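You operate a simulated robot arm through the tools that you are given. There is no shell and no other tool.

You are at the controls of a simulated robot arm. One attempt, no reset.

TASK
Clamp the orange length in the vice and wipe its greasy patch clean.
Fine: damp the felt block on the sponge, put it back after, and free the vice again. What is to be rubbed or washed off counts as gone when no trace of it is left.

The check looks at the end state, three seconds after you hand in, the way a careful person would. Anything else that was tipped, shoved, dropped, spilled or broken makes it a failure.

THE ROBOT
A 7-joint arm with a fingered hand, fixed in place. Base frame: the origin is at the foot of the arm, x ahead of it, y to its left, z up. Readings come in m, degrees, newtons and seconds.
Its first joint turns from -69.0 to 172.0 degrees. Payload 5 kg.
Tool frame: the origin (TCP) lies between the finger pads and is the grasp point; the fingertips stand 0.032 m ahead of it; z points along the fingers, y is the line along which they close. Largest opening 0.16 m; the body of the gripper starts 0.089 m behind the TCP. The gripper is a hand of 3 fingers: y runs from the thumb to the fingers, the wrist lies at [0, 0, -0.252] in the tool frame.
Orientation is that of the tool frame in the base frame, as [roll, pitch, yaw] about the fixed x, y, z axes, in that order (R = Rz(yaw) Ry(pitch) Rx(roll)). With the fingers straight down and closing along the base's y, the tool's x points along the base's -x, its y along +y and its z along -z.

THE INTERFACE
- The arm moves only by the tool nudge_tool. Its argument "rows" is a list of rows, each a list of 6 numbers: the shift along the base's x, y, z in m, then the turn, a rotation vector about the base's x, y, z in degrees. In form: [[tx, ty, tz, rx, ry, rz], ...]. A call has 1 to 20 rows; each row is the pose to reach, as a shift and turn from the pose commanded when the call began. Each row takes 0.2 s and may step no farther than 0.05 m and 8.6 degrees from the row before; otherwise, the whole call is refused. Where a pose cannot be reached the arm comes as near as it can. A force on the tool above 60 N (or 10 N above the force at the start of the call, whichever is more), or a blocked arm, ends the call early, and 0.2 s more pass. In this call time passes only in rows, and 0.2 s behind the last. The reply holds the time, the measured pose of the TCP, the force on the tool along the base axes, the opening and the grip force, in the units named above and with some noise, with the torque about the TCP (base axes, N m) and any sound that the robot's microphone picked up.
- Cameras (640 x 400 px; columns grow to the right, rows downward): "scene" is fixed at [0.2213, -0.4986, 1.515]; the picture's right is [-0.40, -0.92, 0.00], its down [-0.63, 0.28, -0.72] and it looks along [0.66, -0.29, -0.69] (base axes); focal length 333 px, centre (320, 200). "wrist" rides on the gripper at [0.065, -0.004, -0.116] in the tool frame; the picture's right is [0.06, 1.00, 0.00], its down [-0.87, 0.05, -0.49] and it looks along [-0.49, 0.03, 0.87] (tool axes); focal length 261 px, centre (320, 200). There is no depth. A picture from a camera that has moved, and an enlarged one, comes with that camera's place and axes in the base frame and with its lens.
- capture(camera): a new picture of that camera. It takes no simulated time.
- lift_body(by): slides the trunk up (or, below 0, down) by that many m; the arm rides with it, the base frame stays. It gives what a move gives, with no picture.
- finger_targets(finger1, finger2, thumb_bend): sets how far each is bent, from 0 (flat) to 1 (curled in); at 0.3 the hand is open as for a grip, at 0.7 the pads meet at the TCP. One left out holds its place. A second passes; each finger stops where it meets its share of the squeeze, and holds until it gets a number again. It is the only way to open and close the hand. It gives what a move gives, with no picture; readings hold the bend of each and the force on the fingers (four entries, about 0 where the hand has none), thumb and palm.
- zoom(camera, box): a new picture of the part [left, top, right, bottom] of that camera's present view, enlarged. It takes no simulated time.
- job_done(): hands the job in; it is judged then, once.

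Places have to be worked out from the pictures, the camera data and where the tool is seen. Open the gripper and draw the arm clear of the work before you hand the job in, unless the task says otherwise.

The tools are called after "Call:" as a command line: name --pt "numbers of a row" for each row, then --argument value for the rest, lists and objects as JSON in quotes. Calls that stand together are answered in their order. nudge_tool: Moves the arm, as the interface text tells. Its arguments: {"type":"object","properties":{"rows":{"type":"array"}},"required":["rows"]} The other tools are called the same way: lift_body (by) slides the trunk up or down; finger_targets (finger1, finger2, thumb_bend) moves the fingers one by one; capture (camera) takes a picture; zoom (camera, box) takes an enlarged picture of a part of a camera's view; job_done () hands the job in.

At the start:

```text
t: 0.0
tool_pos: [0.4579, -0.6412, 1.2837]
tcp_rot: [179.8, 0.0, -180.0]
force: [0.1, 0.9, 0.5]
ft_torque: [-0.01, -0.01, 0.0]
opening: 0.1599
grip_force: 0.0
shape: jaw
bend: [0.3, 0.3, 0.3]
finger forces: [0.1, 0.1, 0.1, 0.0, 0.0, 0.1]
trunk travel left (down, up): [-0.575, 0.365]
```

scene: 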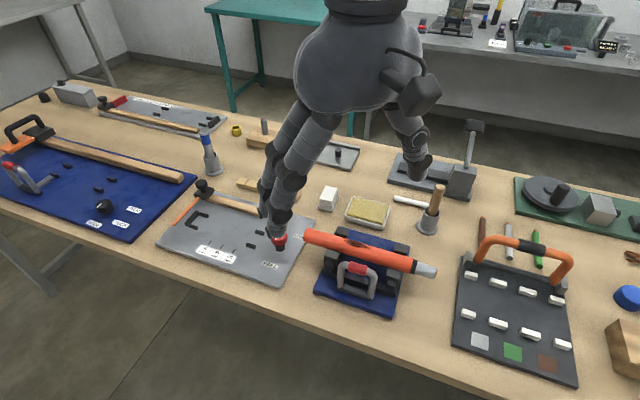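
wrist: 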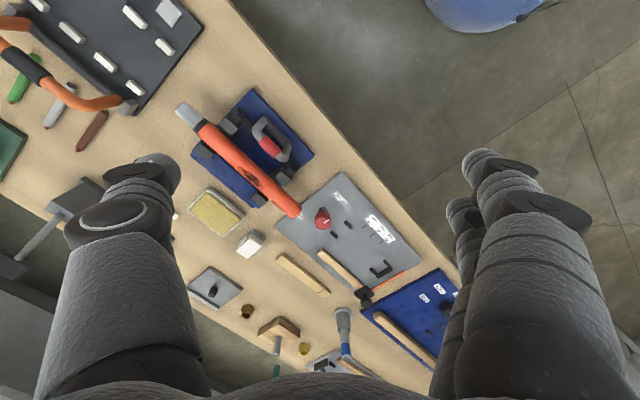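

The scene shows an orange bar lying in a blue-based vice with a red-handled clamp, a sponge in a tray and a white block beside it. I'll look closer at these before moving.

Call:
zoom --camera "scene" --box '[290, 210, 450, 330]'

Call:
zoom --camera "scene" --box '[300, 160, 480, 260]'

Call:
zoom --camera "wrist" --box '[160, 80, 340, 280]'

Call:
zoom --camera "scene" --box '[380, 110, 500, 210]'

```text
3.33 times, centred on (370, 270) of scene
camera zoom: at [0.2213, -0.4986, 1.515], right [-0.4, -0.92, 0.0], down [-0.63, 0.28, -0.72], along [0.66, -0.29, -0.69], focal length 1110 px, centre (153, -33)
```

zoom: 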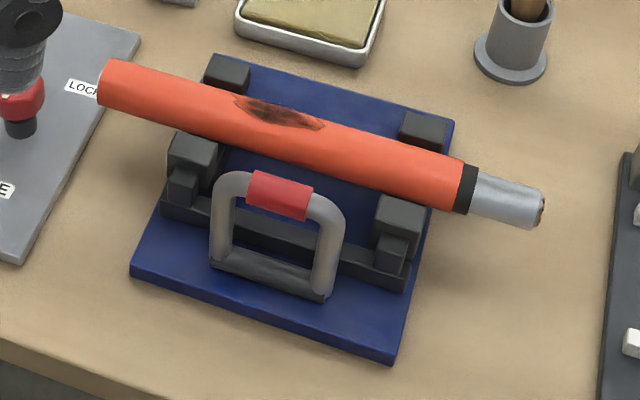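

```text
3.56 times, centred on (390, 210) of scene
camera zoom: at [0.2213, -0.4986, 1.515], right [-0.4, -0.92, 0.0], down [-0.63, 0.28, -0.72], along [0.66, -0.29, -0.69], focal length 1184 px, centre (71, 164)
```

zoom: 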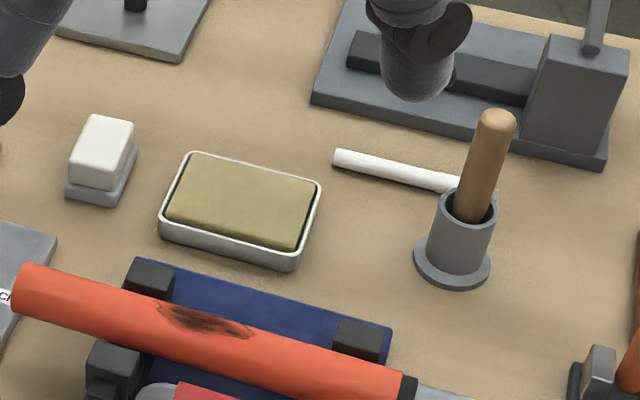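

```text
2.00 times, centred on (250, 180) of wrist
camera zoom: at [0.3913, -0.6451, 1.3974], right [-0.06, 1.0, 0.0], down [0.87, 0.05, 0.49], along [0.49, 0.03, -0.87], focal length 521 px, centre (460, 240)
```

zoom: 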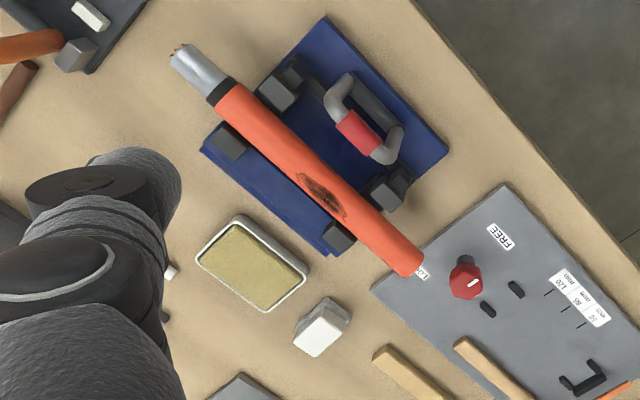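

```text
4.00 times, centred on (440, 160) of scene
camera zoom: at [0.2213, -0.4986, 1.515], right [-0.4, -0.92, 0.0], down [-0.63, 0.28, -0.72], along [0.66, -0.29, -0.69], focal length 1332 px, centre (-160, 360)
```

zoom: 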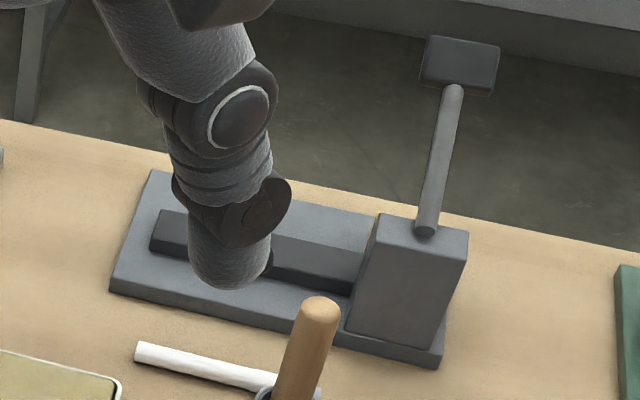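

The blue unit has two fixed jaws on the far side and a sliding bar with two jaws and a red-gripped handle. I need to check the grey panel with its FREE/LOCK labels too, and the other devices.

Call:
zoom --camera "scene" --box '[150, 170, 320, 290]'

Call:
zoom --camera "wrist" --box '[260, 160, 420, 310]'

Call:
zoom --camera "scene" --box '[0, 80, 240, 240]'

Call:
zoom --camera "scene" --box '[440, 170, 640, 390]'

Call:
zoom --camera "wrist" --box '[180, 220, 340, 370]'

```text
3.33 times, centred on (235, 230) of scene
camera zoom: at [0.2213, -0.4986, 1.515], right [-0.4, -0.92, 0.0], down [-0.63, 0.28, -0.72], along [0.66, -0.29, -0.69], focal length 1110 px, centre (603, 100)
```

zoom: 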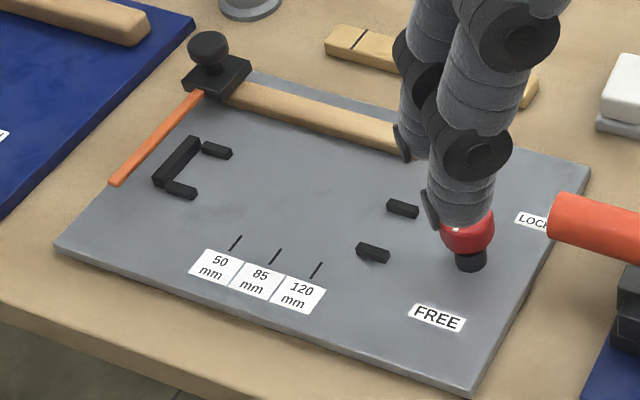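

```text
2.67 times, centred on (340, 235) of wrist
camera zoom: at [0.3913, -0.6451, 1.3974], right [-0.06, 1.0, 0.0], down [0.87, 0.05, 0.49], along [0.49, 0.03, -0.87], focal length 695 px, centre (267, 107)
```

zoom: 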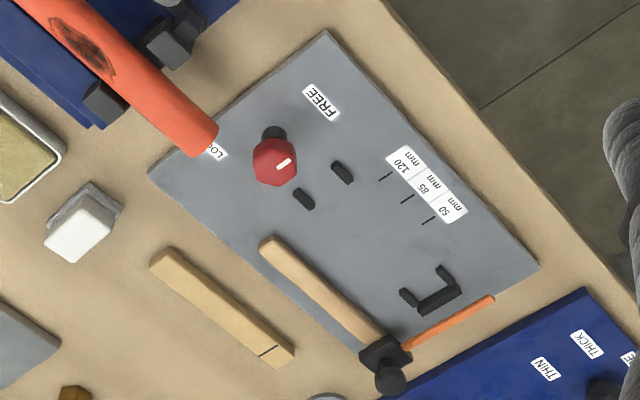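

```text
2.50 times, centred on (120, 160) of scene
camera zoom: at [0.2213, -0.4986, 1.515], right [-0.4, -0.92, 0.0], down [-0.63, 0.28, -0.72], along [0.66, -0.29, -0.69], focal length 832 px, centre (820, 300)
```

zoom: 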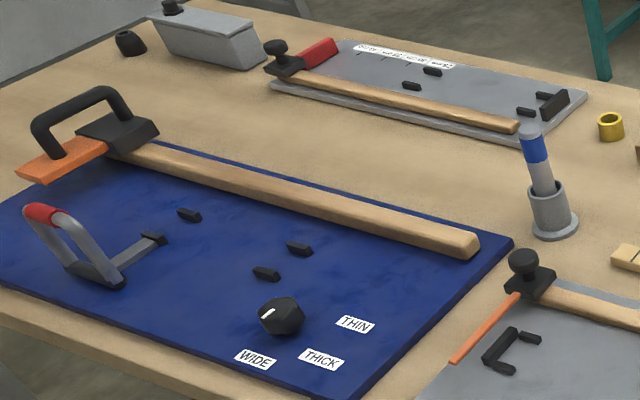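

```text
1.82 times, centred on (540, 280) of scene
camera zoom: at [0.2213, -0.4986, 1.515], right [-0.4, -0.92, 0.0], down [-0.63, 0.28, -0.72], along [0.66, -0.29, -0.69], focal length 605 px, centre (-80, 54)
```

zoom: 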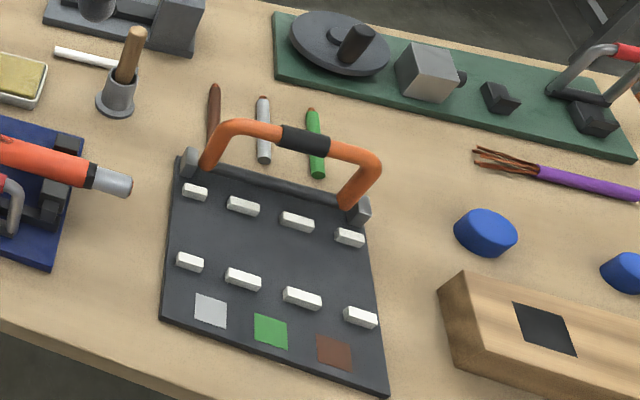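

```text
2.67 times, centred on (260, 295) of wrist
camera zoom: at [0.3913, -0.6451, 1.3974], right [-0.06, 1.0, 0.0], down [0.87, 0.05, 0.49], along [0.49, 0.03, -0.87], focal length 695 px, centre (480, -53)
```

zoom: 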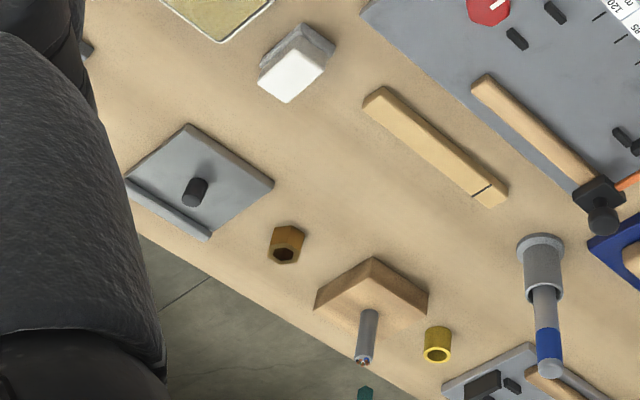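

Depth is poorly fixed with these two close viewpoints. I'll move the hand at a safe height toward the vice to get another viewpoint with a longer baseline.

Call:
nudge_tool --pt "0.04 0 0 0 0 0" --pt "0.08 0 0 0 0 0" --pt "0.12 0 0 0 0 0" --pt "0.15 0.03 0 0 0 0" --pt "0.15 0.07 0 0 0 0" --pt "0.15 0.11 0 0 0 0" --pt "0.15 0.15 0 0 0 0"

Call:
capture --camera "wrist"

Call:
capture --camera "scene"

```text
t: 1.6
tool_pos: [0.607, -0.489, 1.2828]
tcp_rot: [-180.0, 0.1, 179.9]
force: [-0.4, -0.6, -0.2]
ft_torque: [-0.05, 0.0, -0.01]
opening: 0.1601
grip_force: 0.0
shape: jaw
bend: [0.3, 0.3, 0.3]
finger forces: [0.1, 0.1, 0.0, 0.0, 0.1, 0.0]
trunk travel left (down, up): [-0.575, 0.365]
```

```text
taken
camera wrist: at [0.5406, -0.4934, 1.3974], right [-0.06, 1.0, 0.0], down [0.87, 0.05, 0.49], along [0.49, 0.03, -0.87], focal length 261 px, centre (320, 200)
```

wrist: 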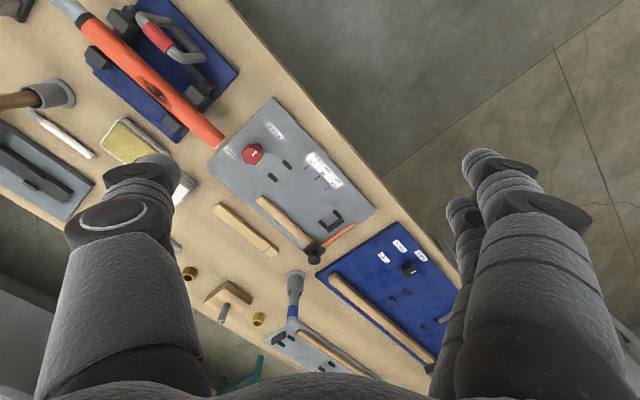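

```text
taken
```

scene: 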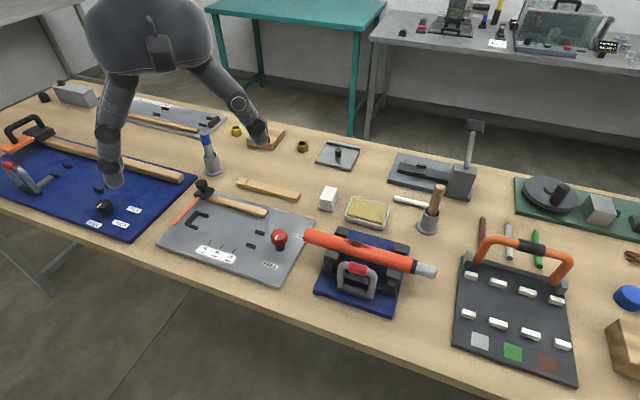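

I now have two wrist views 0.21 m apart. I'll zoom into the second view for precise feature coordinates.

Call:
zoom --camera "wrist" --box '[60, 0, 260, 200]'

Call:
zoom --camera "wrist" --box '[180, 80, 380, 280]'

Call:
zoom --camera "scene" --box '[300, 170, 400, 240]'

Call:
zoom --camera "scene" --box '[300, 220, 440, 320]'

```text
2.00 times, centred on (160, 100) of wrist
camera zoom: at [0.5406, -0.4934, 1.3974], right [-0.06, 1.0, 0.0], down [0.87, 0.05, 0.49], along [0.49, 0.03, -0.87], focal length 521 px, centre (640, 400)
```

zoom: 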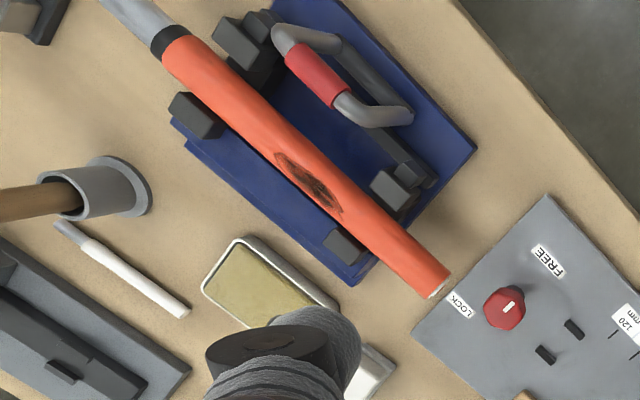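

```text
2.00 times, centred on (280, 180) of wrist
camera zoom: at [0.5406, -0.4934, 1.3974], right [-0.06, 1.0, 0.0], down [0.87, 0.05, 0.49], along [0.49, 0.03, -0.87], focal length 521 px, centre (400, 240)
```

zoom: 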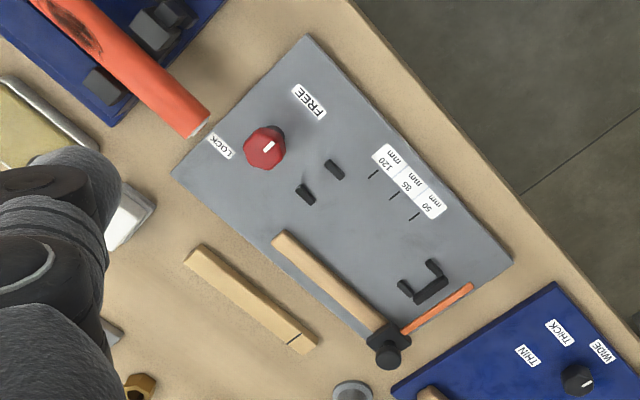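

```text
5.71 times, centred on (350, 205) of scene
camera zoom: at [0.2213, -0.4986, 1.515], right [-0.4, -0.92, 0.0], down [-0.63, 0.28, -0.72], along [0.66, -0.29, -0.69], focal length 1903 px, centre (149, 171)
```

zoom: 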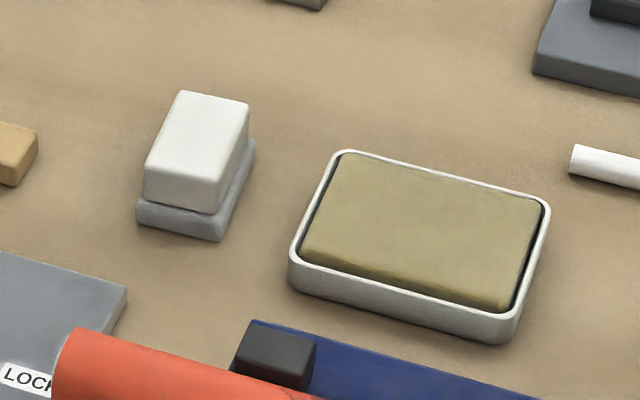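

```text
4.00 times, centred on (370, 270) of scene
camera zoom: at [0.2213, -0.4986, 1.515], right [-0.4, -0.92, 0.0], down [-0.63, 0.28, -0.72], along [0.66, -0.29, -0.69], focal length 1332 px, centre (120, -80)
```

zoom: 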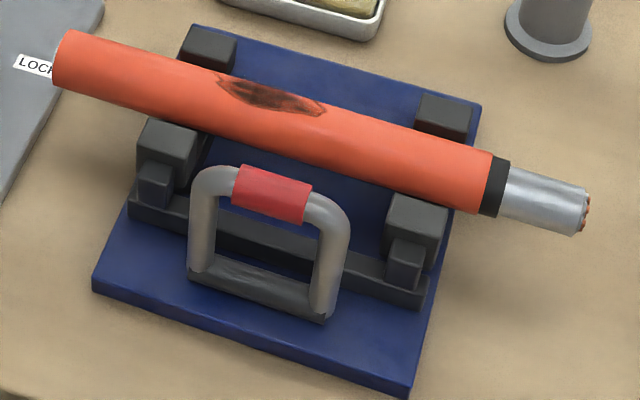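

The block has a white handle on a grey felt sole. From the two wrist views the table top is about z≈0.845, the vice near (0.60,-0.76), the felt block near (0.80,-0.78) and the sponge near (0.75,-0.87), all aligned with an axis about 46° from x. I'll turn the hand to match that axis and come over the vice for a closer look.

Call:
nudge_tool --pt "0 -0.022 -0.01 0 0 -7.25" --pt "0 -0.044 -0.02 0 0 -14.5" --pt "0 -0.066 -0.03 0 0 -21.75" --pt "0 -0.088 -0.04 0 0 -29" --pt "0 -0.11 -0.05 0 0 -36.25" --pt "0 -0.132 -0.06 0 0 -43.5"

Call:
capture --camera "wrist"

Call:
capture --camera "scene"

```text
t: 3.0
tool_pos: [0.6077, -0.6233, 1.2218]
tcp_rot: [180.0, 0.0, 136.4]
force: [0.3, -1.2, -1.5]
ft_torque: [0.03, -0.02, 0.03]
opening: 0.1598
grip_force: 0.0
shape: jaw
bend: [0.3, 0.3, 0.3]
finger forces: [0.0, 0.0, 0.0, 0.0, 0.0, 0.0]
trunk travel left (down, up): [-0.575, 0.365]
```

```text
taken
camera wrist: at [0.5563, -0.5821, 1.3364], right [0.64, 0.77, 0.0], down [0.67, -0.56, 0.49], along [0.38, -0.31, -0.87], focal length 261 px, centre (320, 200)
```

wrist: 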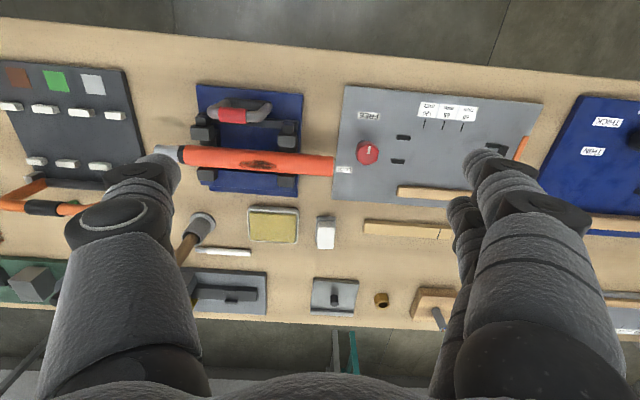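

```text
taken
```

scene: 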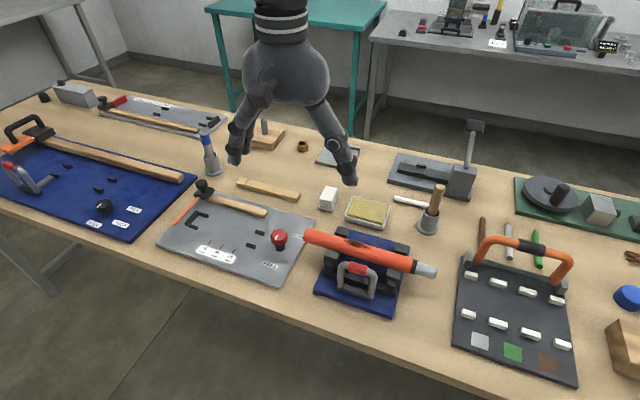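

The hand is now aligned with the work. I'll zoom into both cameras for exact pixel positions of vice, felt and sponge.

Call:
zoom --camera "wrist" --box '[160, 70, 360, 270]'

Call:
zoom --camera "wrist" --box '[230, 190, 350, 265]'

Call:
zoom --camera "wrist" --box '[180, 80, 340, 200]'

```text
2.00 times, centred on (260, 170) of wrist
camera zoom: at [0.5563, -0.5821, 1.3364], right [0.64, 0.77, 0.0], down [0.67, -0.56, 0.49], along [0.38, -0.31, -0.87], focal length 521 px, centre (440, 260)
```

zoom: 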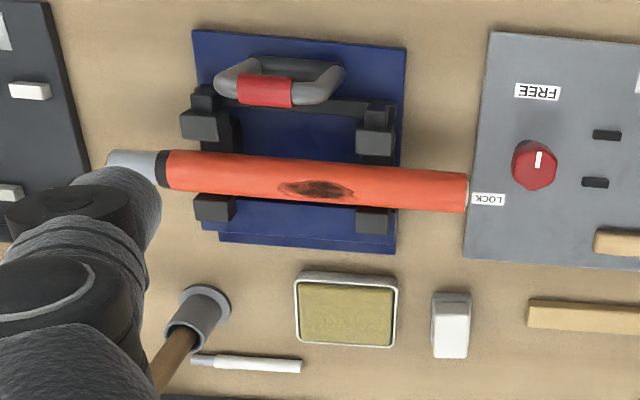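

```text
5.33 times, centred on (290, 228) of wrist
camera zoom: at [0.5563, -0.5821, 1.3364], right [0.64, 0.77, 0.0], down [0.67, -0.56, 0.49], along [0.38, -0.31, -0.87], focal length 1390 px, centre (480, 53)
```

zoom: 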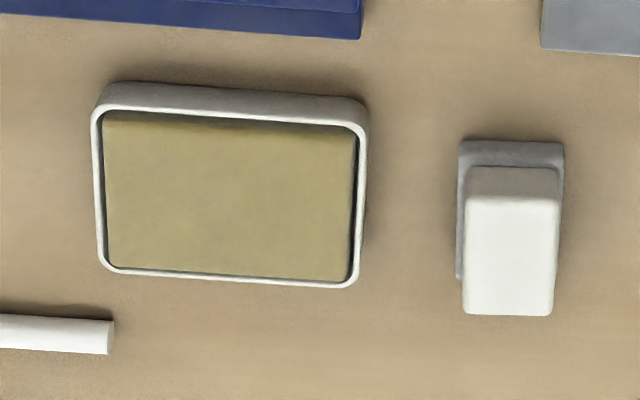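

```text
3.33 times, centred on (260, 140) of wrist
camera zoom: at [0.5563, -0.5821, 1.3364], right [0.64, 0.77, 0.0], down [0.67, -0.56, 0.49], along [0.38, -0.31, -0.87], focal length 869 px, centre (520, 400)
```

zoom: 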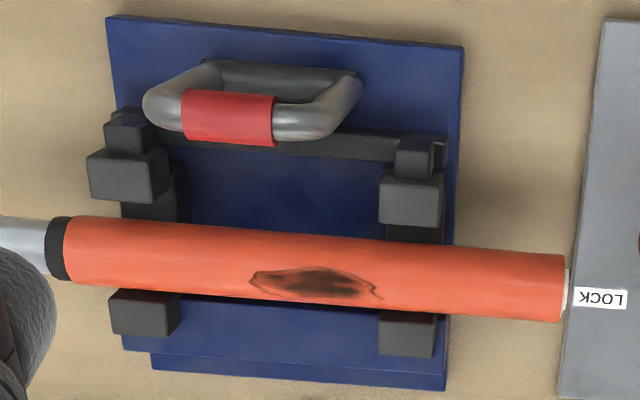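

Triangulating gives: handle grip at about (0.537,-0.719,0.967) with its base plate straight below, patch on the bar top near (0.615,-0.763,0.932), sponge top (0.739,-0.865,0.881), felt block top (0.822,-0.788,0.900). First I'll go above the vice handle and turn the hand so the fingers straddle the grip across the bar direction.

Call:
nudge_tool --pt "-0.0065 -0.0087 -0.009 0 0 8.2" --pt "-0.013 -0.0174 -0.018 0 0 16.4" --pt "-0.0195 -0.0261 -0.027 0 0 24.6" --pt "-0.026 -0.0348 -0.036 0 0 32.8" --pt "-0.0325 -0.0435 -0.045 0 0 41.0" --pt "-0.039 -0.0522 -0.054 0 0 49.2" --pt "-0.0455 -0.0609 -0.063 0 0 57.4" --pt "-0.052 -0.0696 -0.072 0 0 65.6" --pt "-0.0585 -0.0783 -0.081 0 0 73.8" --pt "-0.065 -0.087 -0.09 0 0 82.0" --pt "-0.0712 -0.0957 -0.1 0 0 90.0"

Call:
capture --camera "wrist"

Call:
capture --camera "scene"

```text
t: 5.4
tool_pos: [0.5366, -0.7187, 1.123]
tcp_rot: [179.9, 0.1, -133.3]
force: [0.1, 0.7, 0.5]
ft_torque: [0.04, -0.02, -0.04]
opening: 0.1601
grip_force: 0.1
shape: jaw
bend: [0.3, 0.3, 0.3]
finger forces: [0.1, 0.1, 0.0, 0.0, 0.1, 0.0]
trunk travel left (down, up): [-0.575, 0.365]
```

```text
taken
camera wrist: at [0.4938, -0.769, 1.2371], right [-0.77, 0.64, 0.0], down [0.56, 0.67, 0.49], along [0.31, 0.38, -0.87], focal length 261 px, centre (320, 200)
```

wrist: 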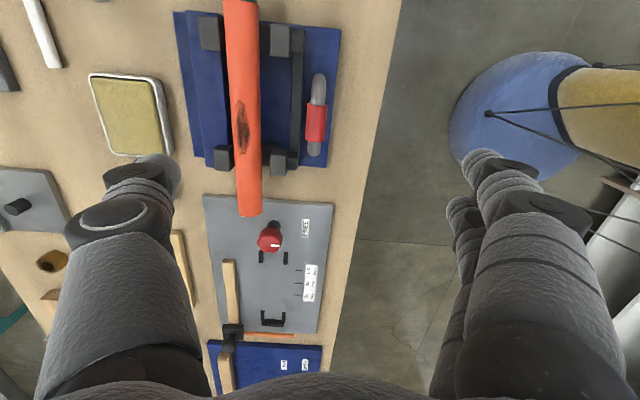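

```text
taken
```

scene: 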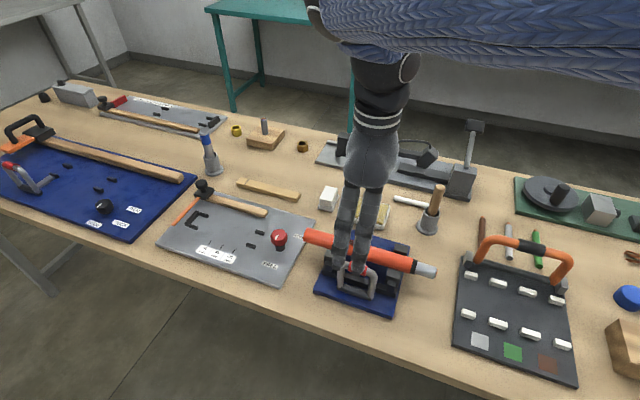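

The handle shows almost exactly under the TCP as predicted. I'll zoom in to read the gap between movable jaws and bar before descending.

Call:
zoom --camera "wrist" --box '[170, 0, 370, 220]'

Call:
zoom --camera "scene" --box '[290, 180, 450, 320]'

```text
1.82 times, centred on (270, 110) of wrist
camera zoom: at [0.4938, -0.769, 1.2371], right [-0.77, 0.64, 0.0], down [0.56, 0.67, 0.49], along [0.31, 0.38, -0.87], focal length 474 px, centre (411, 364)
```

zoom: 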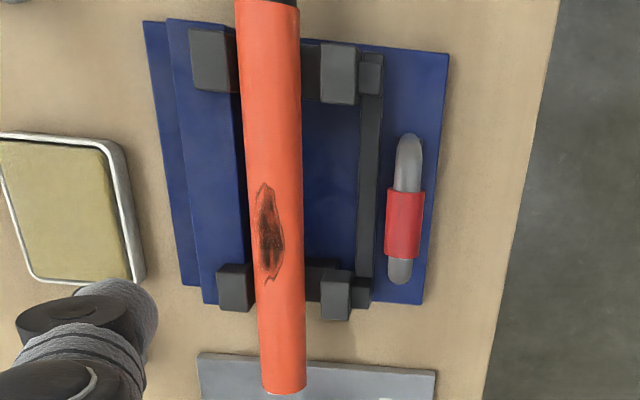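

```text
2.86 times, centred on (370, 250) of scene
camera zoom: at [0.2213, -0.4986, 1.515], right [-0.4, -0.92, 0.0], down [-0.63, 0.28, -0.72], along [0.66, -0.29, -0.69], focal length 951 px, centre (177, 57)
```

zoom: 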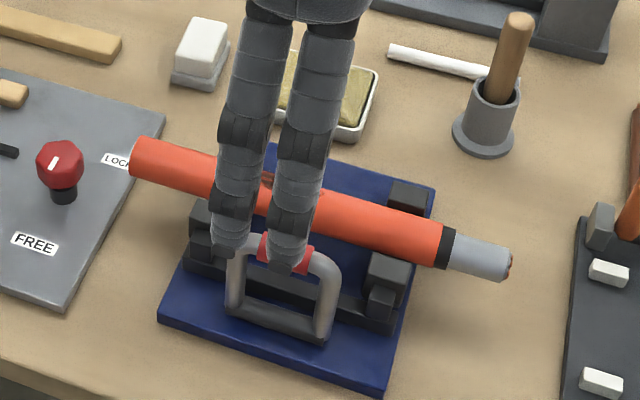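

Gap between the movable jaws and the bar is roughly 14 mm, and the grip sits at about (0.536,-0.7225,0.967). I'll pre-close the fingers so the thumb will pass between grip and bar.

Call:
finger_targets --finger1 0.55 --finger2 0.55 --thumb_bend 0.55

Call:
capture --camera "wrist"

Call:
zoom --camera "scene" --box '[290, 120, 450, 320]'

```text
t: 6.4
tool_pos: [0.537, -0.7188, 1.1226]
tcp_rot: [179.9, 0.0, -133.5]
force: [-0.3, 0.3, -0.4]
ft_torque: [0.04, -0.04, 0.03]
opening: 0.0677
grip_force: 0.0
shape: fingers
bend: [0.55, 0.55, 0.55]
finger forces: [0.0, 0.1, 0.0, 0.0, 0.0, 0.0]
trunk travel left (down, up): [-0.575, 0.365]
```

```text
taken
camera wrist: at [0.4937, -0.7686, 1.2372], right [-0.77, 0.64, 0.0], down [0.56, 0.67, 0.49], along [0.32, 0.38, -0.87], focal length 261 px, centre (320, 200)
```

wrist: 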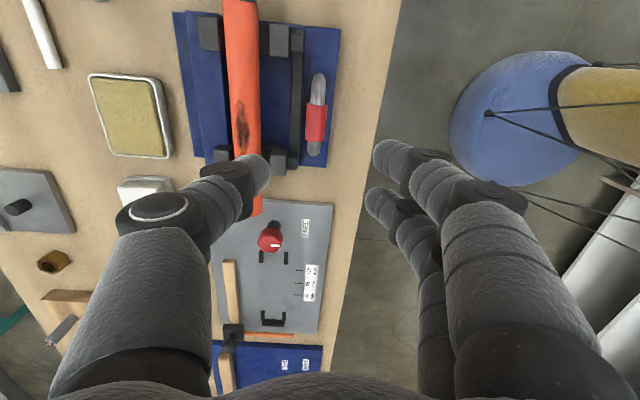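

```text
2.00 times, centred on (370, 220) of scene
camera zoom: at [0.2213, -0.4986, 1.515], right [-0.4, -0.92, 0.0], down [-0.63, 0.28, -0.72], along [0.66, -0.29, -0.69], focal length 666 px, centre (220, 160)
```

zoom: 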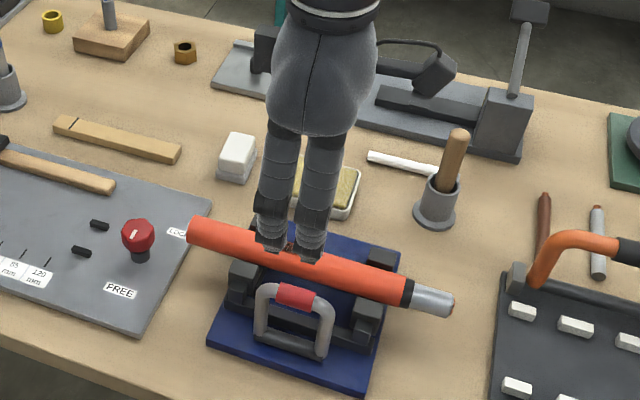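

Opening is 0.068 m, so thumb and fingers will pass either side of the grip. I'll descend to just above the handle top and check alignment.

Call:
nudge_tool --pt "0 -0.001 -0.03 0 0 0" --pt "-0.001 -0.003 -0.06 0 0 0" --pt "-0.001 -0.004 -0.1 0 0 0"

Call:
capture --camera "wrist"

Call:
zoom --camera "scene" --box '[290, 180, 450, 320]'

```text
t: 7.2
tool_pos: [0.5368, -0.7243, 1.0222]
tcp_rot: [179.9, 0.2, -133.5]
force: [0.1, -0.1, 0.2]
ft_torque: [0.02, 0.01, -0.01]
opening: 0.0676
grip_force: 0.1
shape: fingers
bend: [0.55, 0.55, 0.55]
finger forces: [0.0, 0.1, 0.1, 0.0, 0.1, 0.1]
trunk travel left (down, up): [-0.575, 0.365]
```

```text
taken
camera wrist: at [0.4934, -0.7742, 1.1362], right [-0.77, 0.64, 0.0], down [0.56, 0.67, 0.49], along [0.32, 0.38, -0.87], focal length 261 px, centre (320, 200)
```

wrist: 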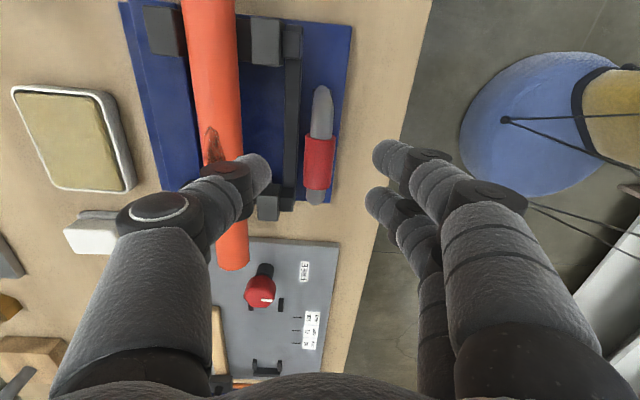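

```text
2.86 times, centred on (370, 250) of scene
camera zoom: at [0.2213, -0.4986, 1.515], right [-0.4, -0.92, 0.0], down [-0.63, 0.28, -0.72], along [0.66, -0.29, -0.69], focal length 951 px, centre (177, 57)
```

zoom: 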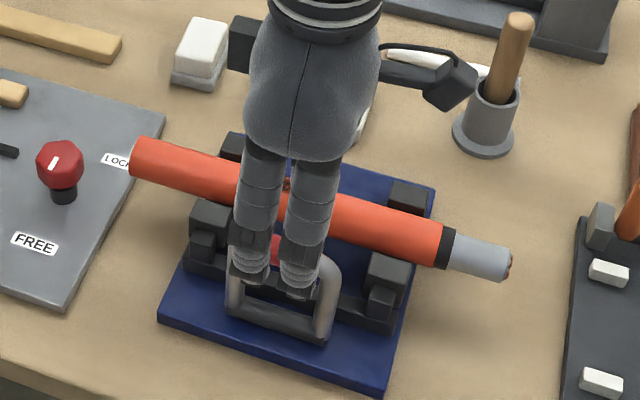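

The grip lies exactly between thumb and fingers. I'll descend 0.05 m so the fingers straddle it.

Call:
nudge_tool --pt "0 0 -0.025 0 0 0" --pt "0 0 -0.05 0 0 0"

Call:
capture --camera "wrist"

Call:
zoom --camera "scene" --box '[290, 180, 450, 320]'

```text
t: 7.8
tool_pos: [0.5372, -0.7227, 0.9732]
tcp_rot: [-179.9, 0.0, -133.6]
force: [0.4, 0.1, -0.3]
ft_torque: [0.0, 0.03, -0.02]
opening: 0.0677
grip_force: 0.2
shape: fingers
bend: [0.55, 0.55, 0.55]
finger forces: [0.1, 0.1, 0.0, 0.0, 0.0, 0.1]
trunk travel left (down, up): [-0.575, 0.365]
```

```text
taken
camera wrist: at [0.4927, -0.7727, 1.0875], right [-0.77, 0.64, 0.0], down [0.56, 0.67, 0.49], along [0.32, 0.38, -0.87], focal length 261 px, centre (320, 200)
```

wrist: 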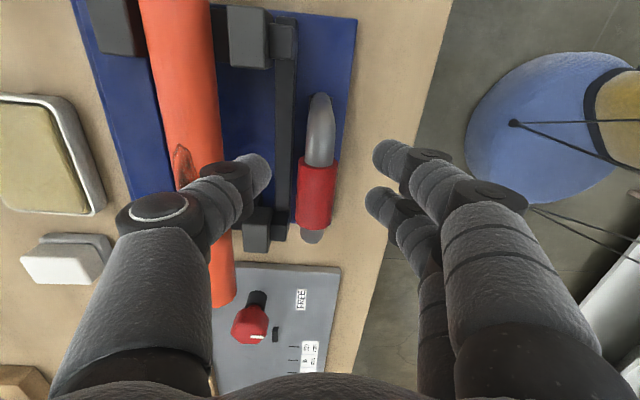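

```text
2.86 times, centred on (370, 250) of scene
camera zoom: at [0.2213, -0.4986, 1.515], right [-0.4, -0.92, 0.0], down [-0.63, 0.28, -0.72], along [0.66, -0.29, -0.69], focal length 951 px, centre (177, 57)
```

zoom: 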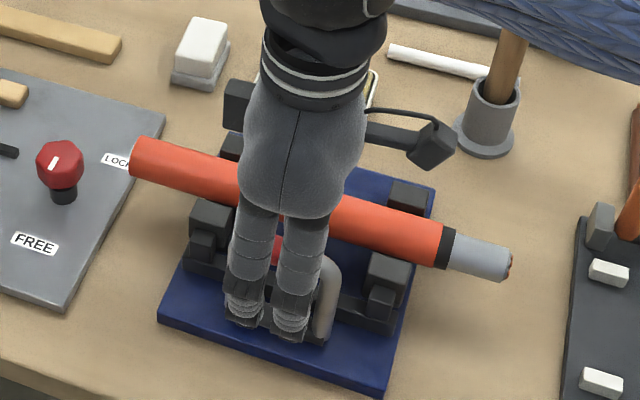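

The grip is centred between the pads. I'll close the fingers further to grip the handle gently from both sides.

Call:
finger_targets --finger1 0.64 --finger2 0.64 --thumb_bend 0.64

Call:
capture --camera "wrist"

```text
t: 8.8
tool_pos: [0.5364, -0.7226, 0.9717]
tcp_rot: [179.9, 0.0, -133.4]
force: [-0.5, 0.2, 0.4]
ft_torque: [0.01, -0.04, 0.03]
opening: 0.0333
grip_force: 0.1
shape: fingers
bend: [0.64, 0.64, 0.64]
finger forces: [0.1, 0.0, 0.1, 0.0, 0.1, 0.0]
trunk travel left (down, up): [-0.575, 0.365]
```

```text
taken
camera wrist: at [0.4928, -0.7727, 1.0874], right [-0.77, 0.64, 0.0], down [0.56, 0.67, 0.49], along [0.32, 0.38, -0.87], focal length 261 px, centre (320, 200)
```

wrist: 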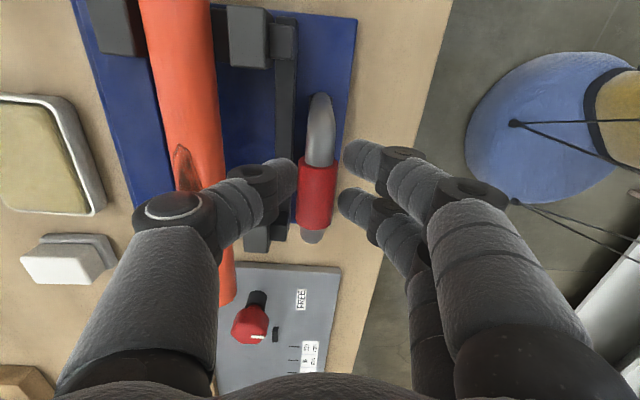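

The cage is 33 mm wide around the grip. I'll push toward the fixed jaws in small steps and read the force.

Call:
nudge_tool --pt "0.0036 -0.0034 0 0 0 0" --pt "0.0072 -0.0069 0 0 0 0" --pt "0.0109 -0.0103 0 0 0 0"

Call:
capture --camera "wrist"

```text
t: 9.6
tool_pos: [0.5454, -0.7317, 0.9722]
tcp_rot: [179.9, 0.0, -133.5]
force: [-2.7, 3.5, -0.6]
ft_torque: [0.09, 0.08, -0.01]
opening: 0.0358
grip_force: 2.4
shape: fingers
bend: [0.62, 0.63, 0.64]
finger forces: [2.0, 1.8, 0.1, 0.1, 0.0, 0.0]
trunk travel left (down, up): [-0.575, 0.365]
```

```text
taken
camera wrist: at [0.5028, -0.7828, 1.0869], right [-0.77, 0.64, 0.0], down [0.56, 0.67, 0.49], along [0.31, 0.38, -0.87], focal length 261 px, centre (320, 200)
```

wrist: 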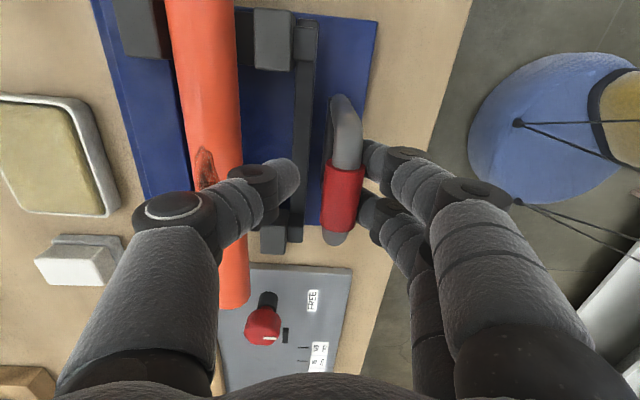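

The fingers now touch the grip with about 4 N and the carriage has not moved yet. I'll keep pushing in small steps.

Call:
nudge_tool --pt "0.0036 -0.0034 0 0 0 0" --pt "0.0072 -0.0069 0 0 0 0"

Call:
capture --camera "wrist"

```text
t: 10.2
tool_pos: [0.5527, -0.7375, 0.9737]
tcp_rot: [179.8, 0.0, -133.4]
force: [-10.0, 11.7, -1.1]
ft_torque: [0.17, 0.15, -0.01]
opening: 0.0442
grip_force: 6.7
shape: fingers
bend: [0.59, 0.6, 0.64]
finger forces: [6.9, 6.5, 0.1, 0.0, 0.0, 0.1]
trunk travel left (down, up): [-0.575, 0.365]
```

```text
taken
camera wrist: at [0.5093, -0.7891, 1.0879], right [-0.77, 0.64, 0.0], down [0.56, 0.67, 0.49], along [0.31, 0.38, -0.87], focal length 261 px, centre (320, 200)
```

wrist: 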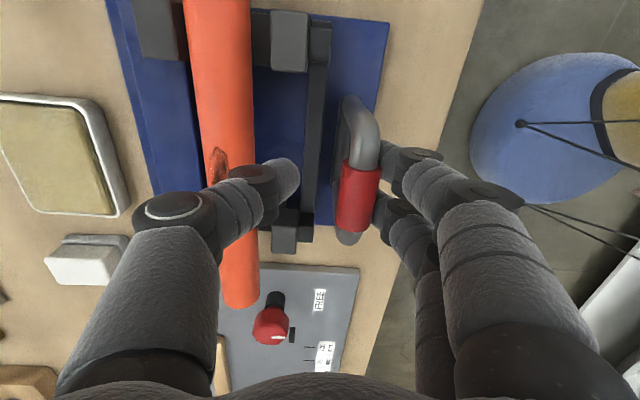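

Force is at 15 N with the fingers yielding and no clear carriage motion. I'll look closely at how the handle is attached before pushing harder.

Call:
zoom --camera "wrist" --box '[180, 0, 420, 260]'

Call:
zoom --camera "scene" --box '[300, 220, 430, 320]'

```text
1.54 times, centred on (300, 130) of wrist
camera zoom: at [0.5093, -0.7891, 1.0879], right [-0.77, 0.64, 0.0], down [0.56, 0.67, 0.49], along [0.31, 0.38, -0.87], focal length 401 px, centre (351, 308)
```

zoom: 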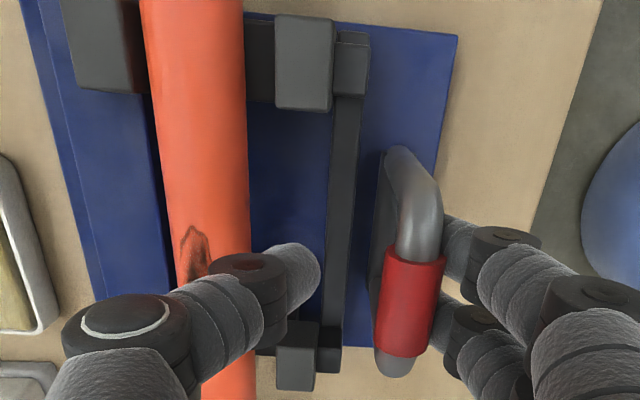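

```text
4.00 times, centred on (365, 270) of scene
camera zoom: at [0.2213, -0.4986, 1.515], right [-0.4, -0.92, 0.0], down [-0.63, 0.28, -0.72], along [0.66, -0.29, -0.69], focal length 1332 px, centre (140, -80)
```

zoom: 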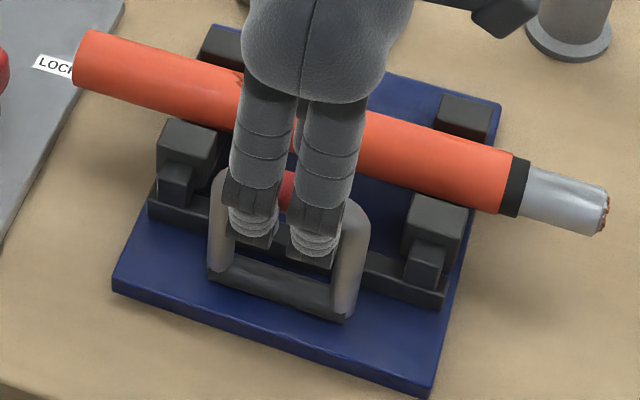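

Nothing has moved yet, so there is stiction in the slide and my fingers are springy. I'll grip the handle firmly with thumb and fingers so the push is stiffer and controlled.

Call:
finger_targets --finger1 0.7 --finger2 0.7 --thumb_bend 0.7

Call:
zoom --camera "wrist" --box '[180, 0, 420, 260]'

```text
t: 11.2
tool_pos: [0.5542, -0.7391, 0.9729]
tcp_rot: [179.9, 0.0, -133.6]
force: [-18.0, 19.2, -11.8]
ft_torque: [0.05, 0.04, -0.03]
opening: 0.033
grip_force: 13.8
shape: fingers
bend: [0.6, 0.61, 0.7]
finger forces: [14.3, 14.0, 0.0, 0.0, 0.1, 0.1]
trunk travel left (down, up): [-0.575, 0.365]
```

```text
1.54 times, centred on (300, 130) of wrist
camera zoom: at [0.5094, -0.7893, 1.0876], right [-0.77, 0.64, 0.0], down [0.56, 0.67, 0.49], along [0.32, 0.38, -0.87], focal length 401 px, centre (351, 308)
```

zoom: 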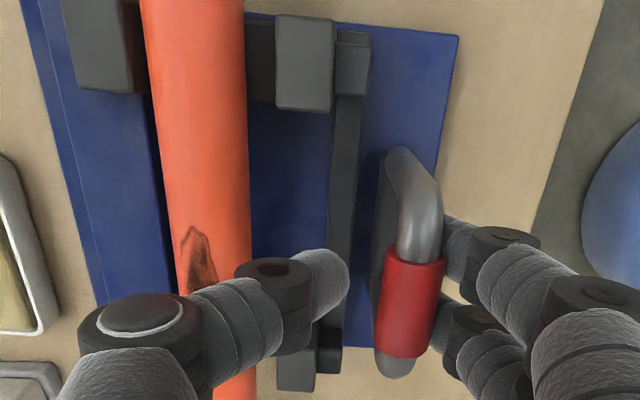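

27 N produced no motion at all, so this is not simply a push. I'll let go, retreat upward and inspect the handle's mounting from a better angle.

Call:
finger_targets --finger1 0.5 --finger2 0.5 --thumb_bend 0.6

Call:
nudge_tool --pt "-0.007 0.0067 0 0 0 0" --pt "-0.014 0.0134 0.01 0 0 0" --pt "-0.014 0.0134 0.05 0 0 0" --pt "-0.014 0.0134 0.1 0 0 0"

Call:
zoom --camera "scene" --box '[310, 230, 420, 320]'

Call:
zoom --camera "wrist" --box '[190, 0, 390, 220]'

```text
t: 12.2
tool_pos: [0.5533, -0.7401, 0.9744]
tcp_rot: [180.0, 0.0, -133.5]
force: [-0.2, -0.4, 0.0]
ft_torque: [0.03, 0.03, 0.0]
opening: 0.0665
grip_force: 0.0
shape: fingers
bend: [0.5, 0.5, 0.6]
finger forces: [0.1, 0.0, 0.1, 0.1, 0.1, 0.0]
trunk travel left (down, up): [-0.575, 0.365]
```

```text
t: 13.2
tool_pos: [0.5381, -0.7255, 1.0726]
tcp_rot: [-179.9, 0.0, -133.5]
force: [-1.1, 0.1, -0.3]
ft_torque: [-0.04, -0.02, 0.0]
opening: 0.0668
grip_force: 0.0
shape: fingers
bend: [0.5, 0.5, 0.6]
finger forces: [0.0, 0.0, 0.1, 0.0, 0.0, 0.0]
trunk travel left (down, up): [-0.575, 0.365]
```

```text
4.44 times, centred on (365, 275) of scene
camera zoom: at [0.2213, -0.4986, 1.515], right [-0.4, -0.92, 0.0], down [-0.63, 0.28, -0.72], along [0.66, -0.29, -0.69], focal length 1480 px, centre (120, -133)
```

zoom: 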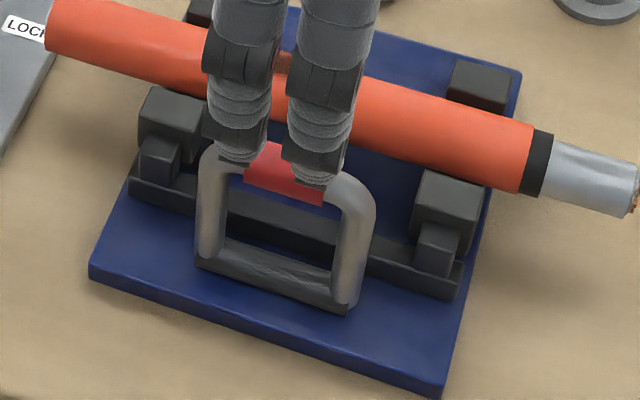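

```text
1.82 times, centred on (290, 110) of wrist
camera zoom: at [0.4954, -0.7753, 1.1874], right [-0.77, 0.64, 0.0], down [0.56, 0.67, 0.49], along [0.32, 0.38, -0.87], focal length 474 px, centre (374, 364)
```

zoom: 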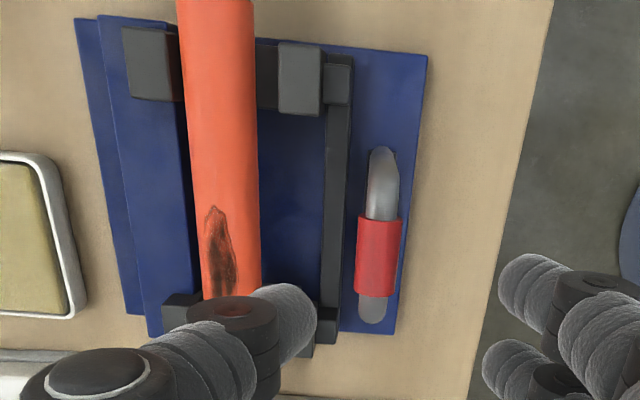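

The handle plate sits on a blue upper plate over a lower blue plate and nothing moved. I'll test gently in the other direction: go back down and pull the grip toward the robot with the thumb, watching for a swing or slide.

Call:
nudge_tool --pt "0 0.0015 -0.04 0 0 0" --pt "0 0.0015 -0.08 0 0 0" --pt "0 0.0015 -0.1 0 0 0" --pt "-0.005 0.0065 -0.1 0 0 0" --pt "-0.0086 0.0099 -0.1 0 0 0"

Call:
capture --camera "wrist"

```text
t: 14.4
tool_pos: [0.5311, -0.7159, 0.9727]
tcp_rot: [179.9, 0.1, -133.5]
force: [0.4, 1.1, 0.1]
ft_torque: [0.0, -0.03, 0.01]
opening: 0.0667
grip_force: 0.0
shape: fingers
bend: [0.5, 0.5, 0.6]
finger forces: [0.1, 0.0, 0.0, 0.0, 0.1, 0.0]
trunk travel left (down, up): [-0.575, 0.365]
```

```text
taken
camera wrist: at [0.4877, -0.7669, 1.0874], right [-0.77, 0.64, 0.0], down [0.56, 0.67, 0.49], along [0.32, 0.38, -0.87], focal length 261 px, centre (320, 200)
```

wrist: 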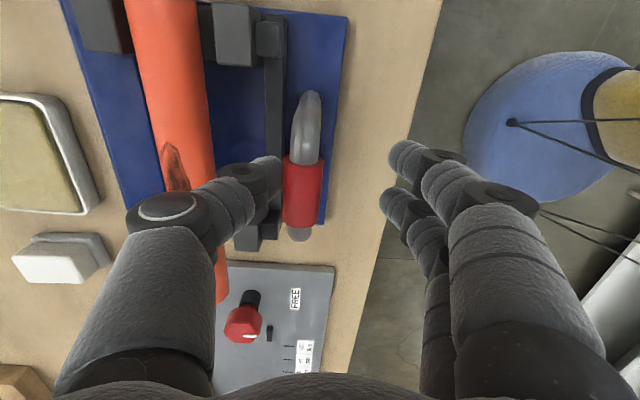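

The thumb is right beside the grip. I'll pull it gently 8 mm toward the robot and read the response.

Call:
nudge_tool --pt "-0.0029 0.0028 0 0 0 0" --pt "-0.0058 0.0055 0 0 0 0" --pt "-0.0087 0.0083 0 0 0 0"

Call:
capture --camera "wrist"

```text
t: 15.2
tool_pos: [0.5217, -0.7095, 0.9725]
tcp_rot: [-180.0, 0.1, -133.6]
force: [-0.5, -0.4, 0.5]
ft_torque: [0.0, -0.02, -0.04]
opening: 0.0675
grip_force: 0.5
shape: fingers
bend: [0.5, 0.5, 0.6]
finger forces: [0.0, 0.0, 0.0, 0.1, 0.7, 0.0]
trunk travel left (down, up): [-0.575, 0.365]
```

```text
taken
camera wrist: at [0.4794, -0.7586, 1.0872], right [-0.77, 0.64, 0.0], down [0.56, 0.67, 0.49], along [0.32, 0.38, -0.87], focal length 261 px, centre (320, 200)
```

wrist: 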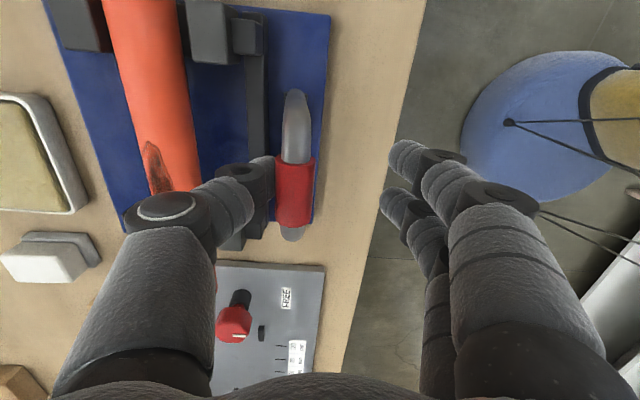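

The thumb just touches with 0.7 N. I'll pull further.

Call:
nudge_tool --pt "-0.0029 0.0028 0 0 0 0" --pt "-0.0058 0.0055 0 0 0 0" --pt "-0.0087 0.0083 0 0 0 0"

Call:
capture --camera "wrist"

```text
t: 16.0
tool_pos: [0.5145, -0.7, 0.9731]
tcp_rot: [-180.0, 0.0, -133.5]
force: [0.9, -1.0, -1.3]
ft_torque: [0.01, 0.03, -0.01]
opening: 0.068
grip_force: 0.4
shape: fingers
bend: [0.5, 0.5, 0.6]
finger forces: [0.0, 0.0, 0.0, 0.0, 1.0, 0.0]
trunk travel left (down, up): [-0.575, 0.365]
```

```text
taken
camera wrist: at [0.4706, -0.7503, 1.0875], right [-0.77, 0.64, 0.0], down [0.56, 0.67, 0.49], along [0.32, 0.38, -0.87], focal length 261 px, centre (320, 200)
```

wrist: 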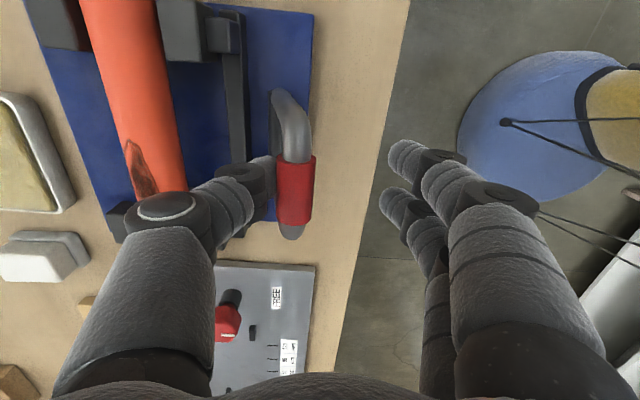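

With only 1 N the handle swings toward the robot, and the jaws moved closer to the bar: it is a lever hinged at its plate (about z 0.88). I'll follow its arc further.

Call:
nudge_tool --pt "-0.0036 0.0034 -0.001 0 0 0" --pt "-0.0072 0.0069 -0.002 0 0 0" --pt "-0.0109 0.0103 -0.003 0 0 0" --pt "-0.0145 0.0138 -0.005 0 0 0"

Call:
capture --camera "wrist"

Call:
zoom --camera "scene" --box '[300, 220, 430, 320]'

```text
t: 17.0
tool_pos: [0.4993, -0.6864, 0.9674]
tcp_rot: [180.0, 0.1, -133.5]
force: [0.8, -0.3, -0.9]
ft_torque: [0.01, 0.02, -0.01]
opening: 0.0678
grip_force: 0.5
shape: fingers
bend: [0.5, 0.5, 0.6]
finger forces: [0.1, 0.0, 0.0, 0.0, 1.1, 0.1]
trunk travel left (down, up): [-0.575, 0.365]
```

```text
taken
camera wrist: at [0.456, -0.736, 1.0822], right [-0.77, 0.64, 0.0], down [0.56, 0.67, 0.49], along [0.32, 0.38, -0.87], focal length 261 px, centre (320, 200)
```

wrist: 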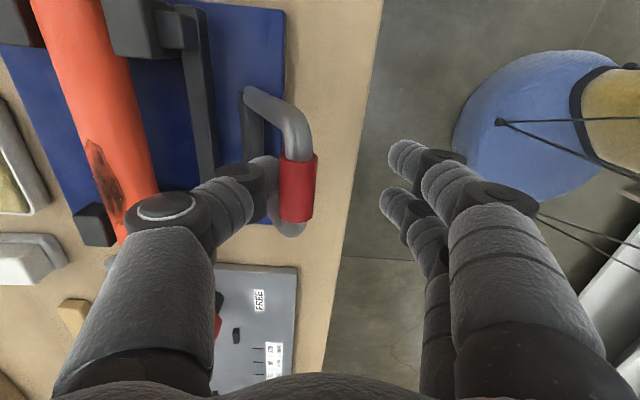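

```text
4.00 times, centred on (365, 270) of scene
camera zoom: at [0.2213, -0.4986, 1.515], right [-0.4, -0.92, 0.0], down [-0.63, 0.28, -0.72], along [0.66, -0.29, -0.69], focal length 1332 px, centre (140, -80)
```

zoom: 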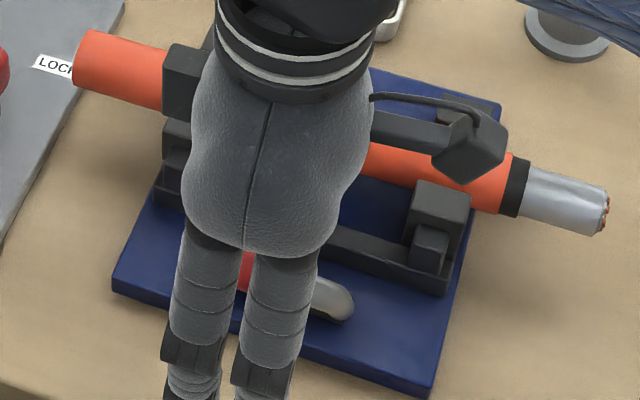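

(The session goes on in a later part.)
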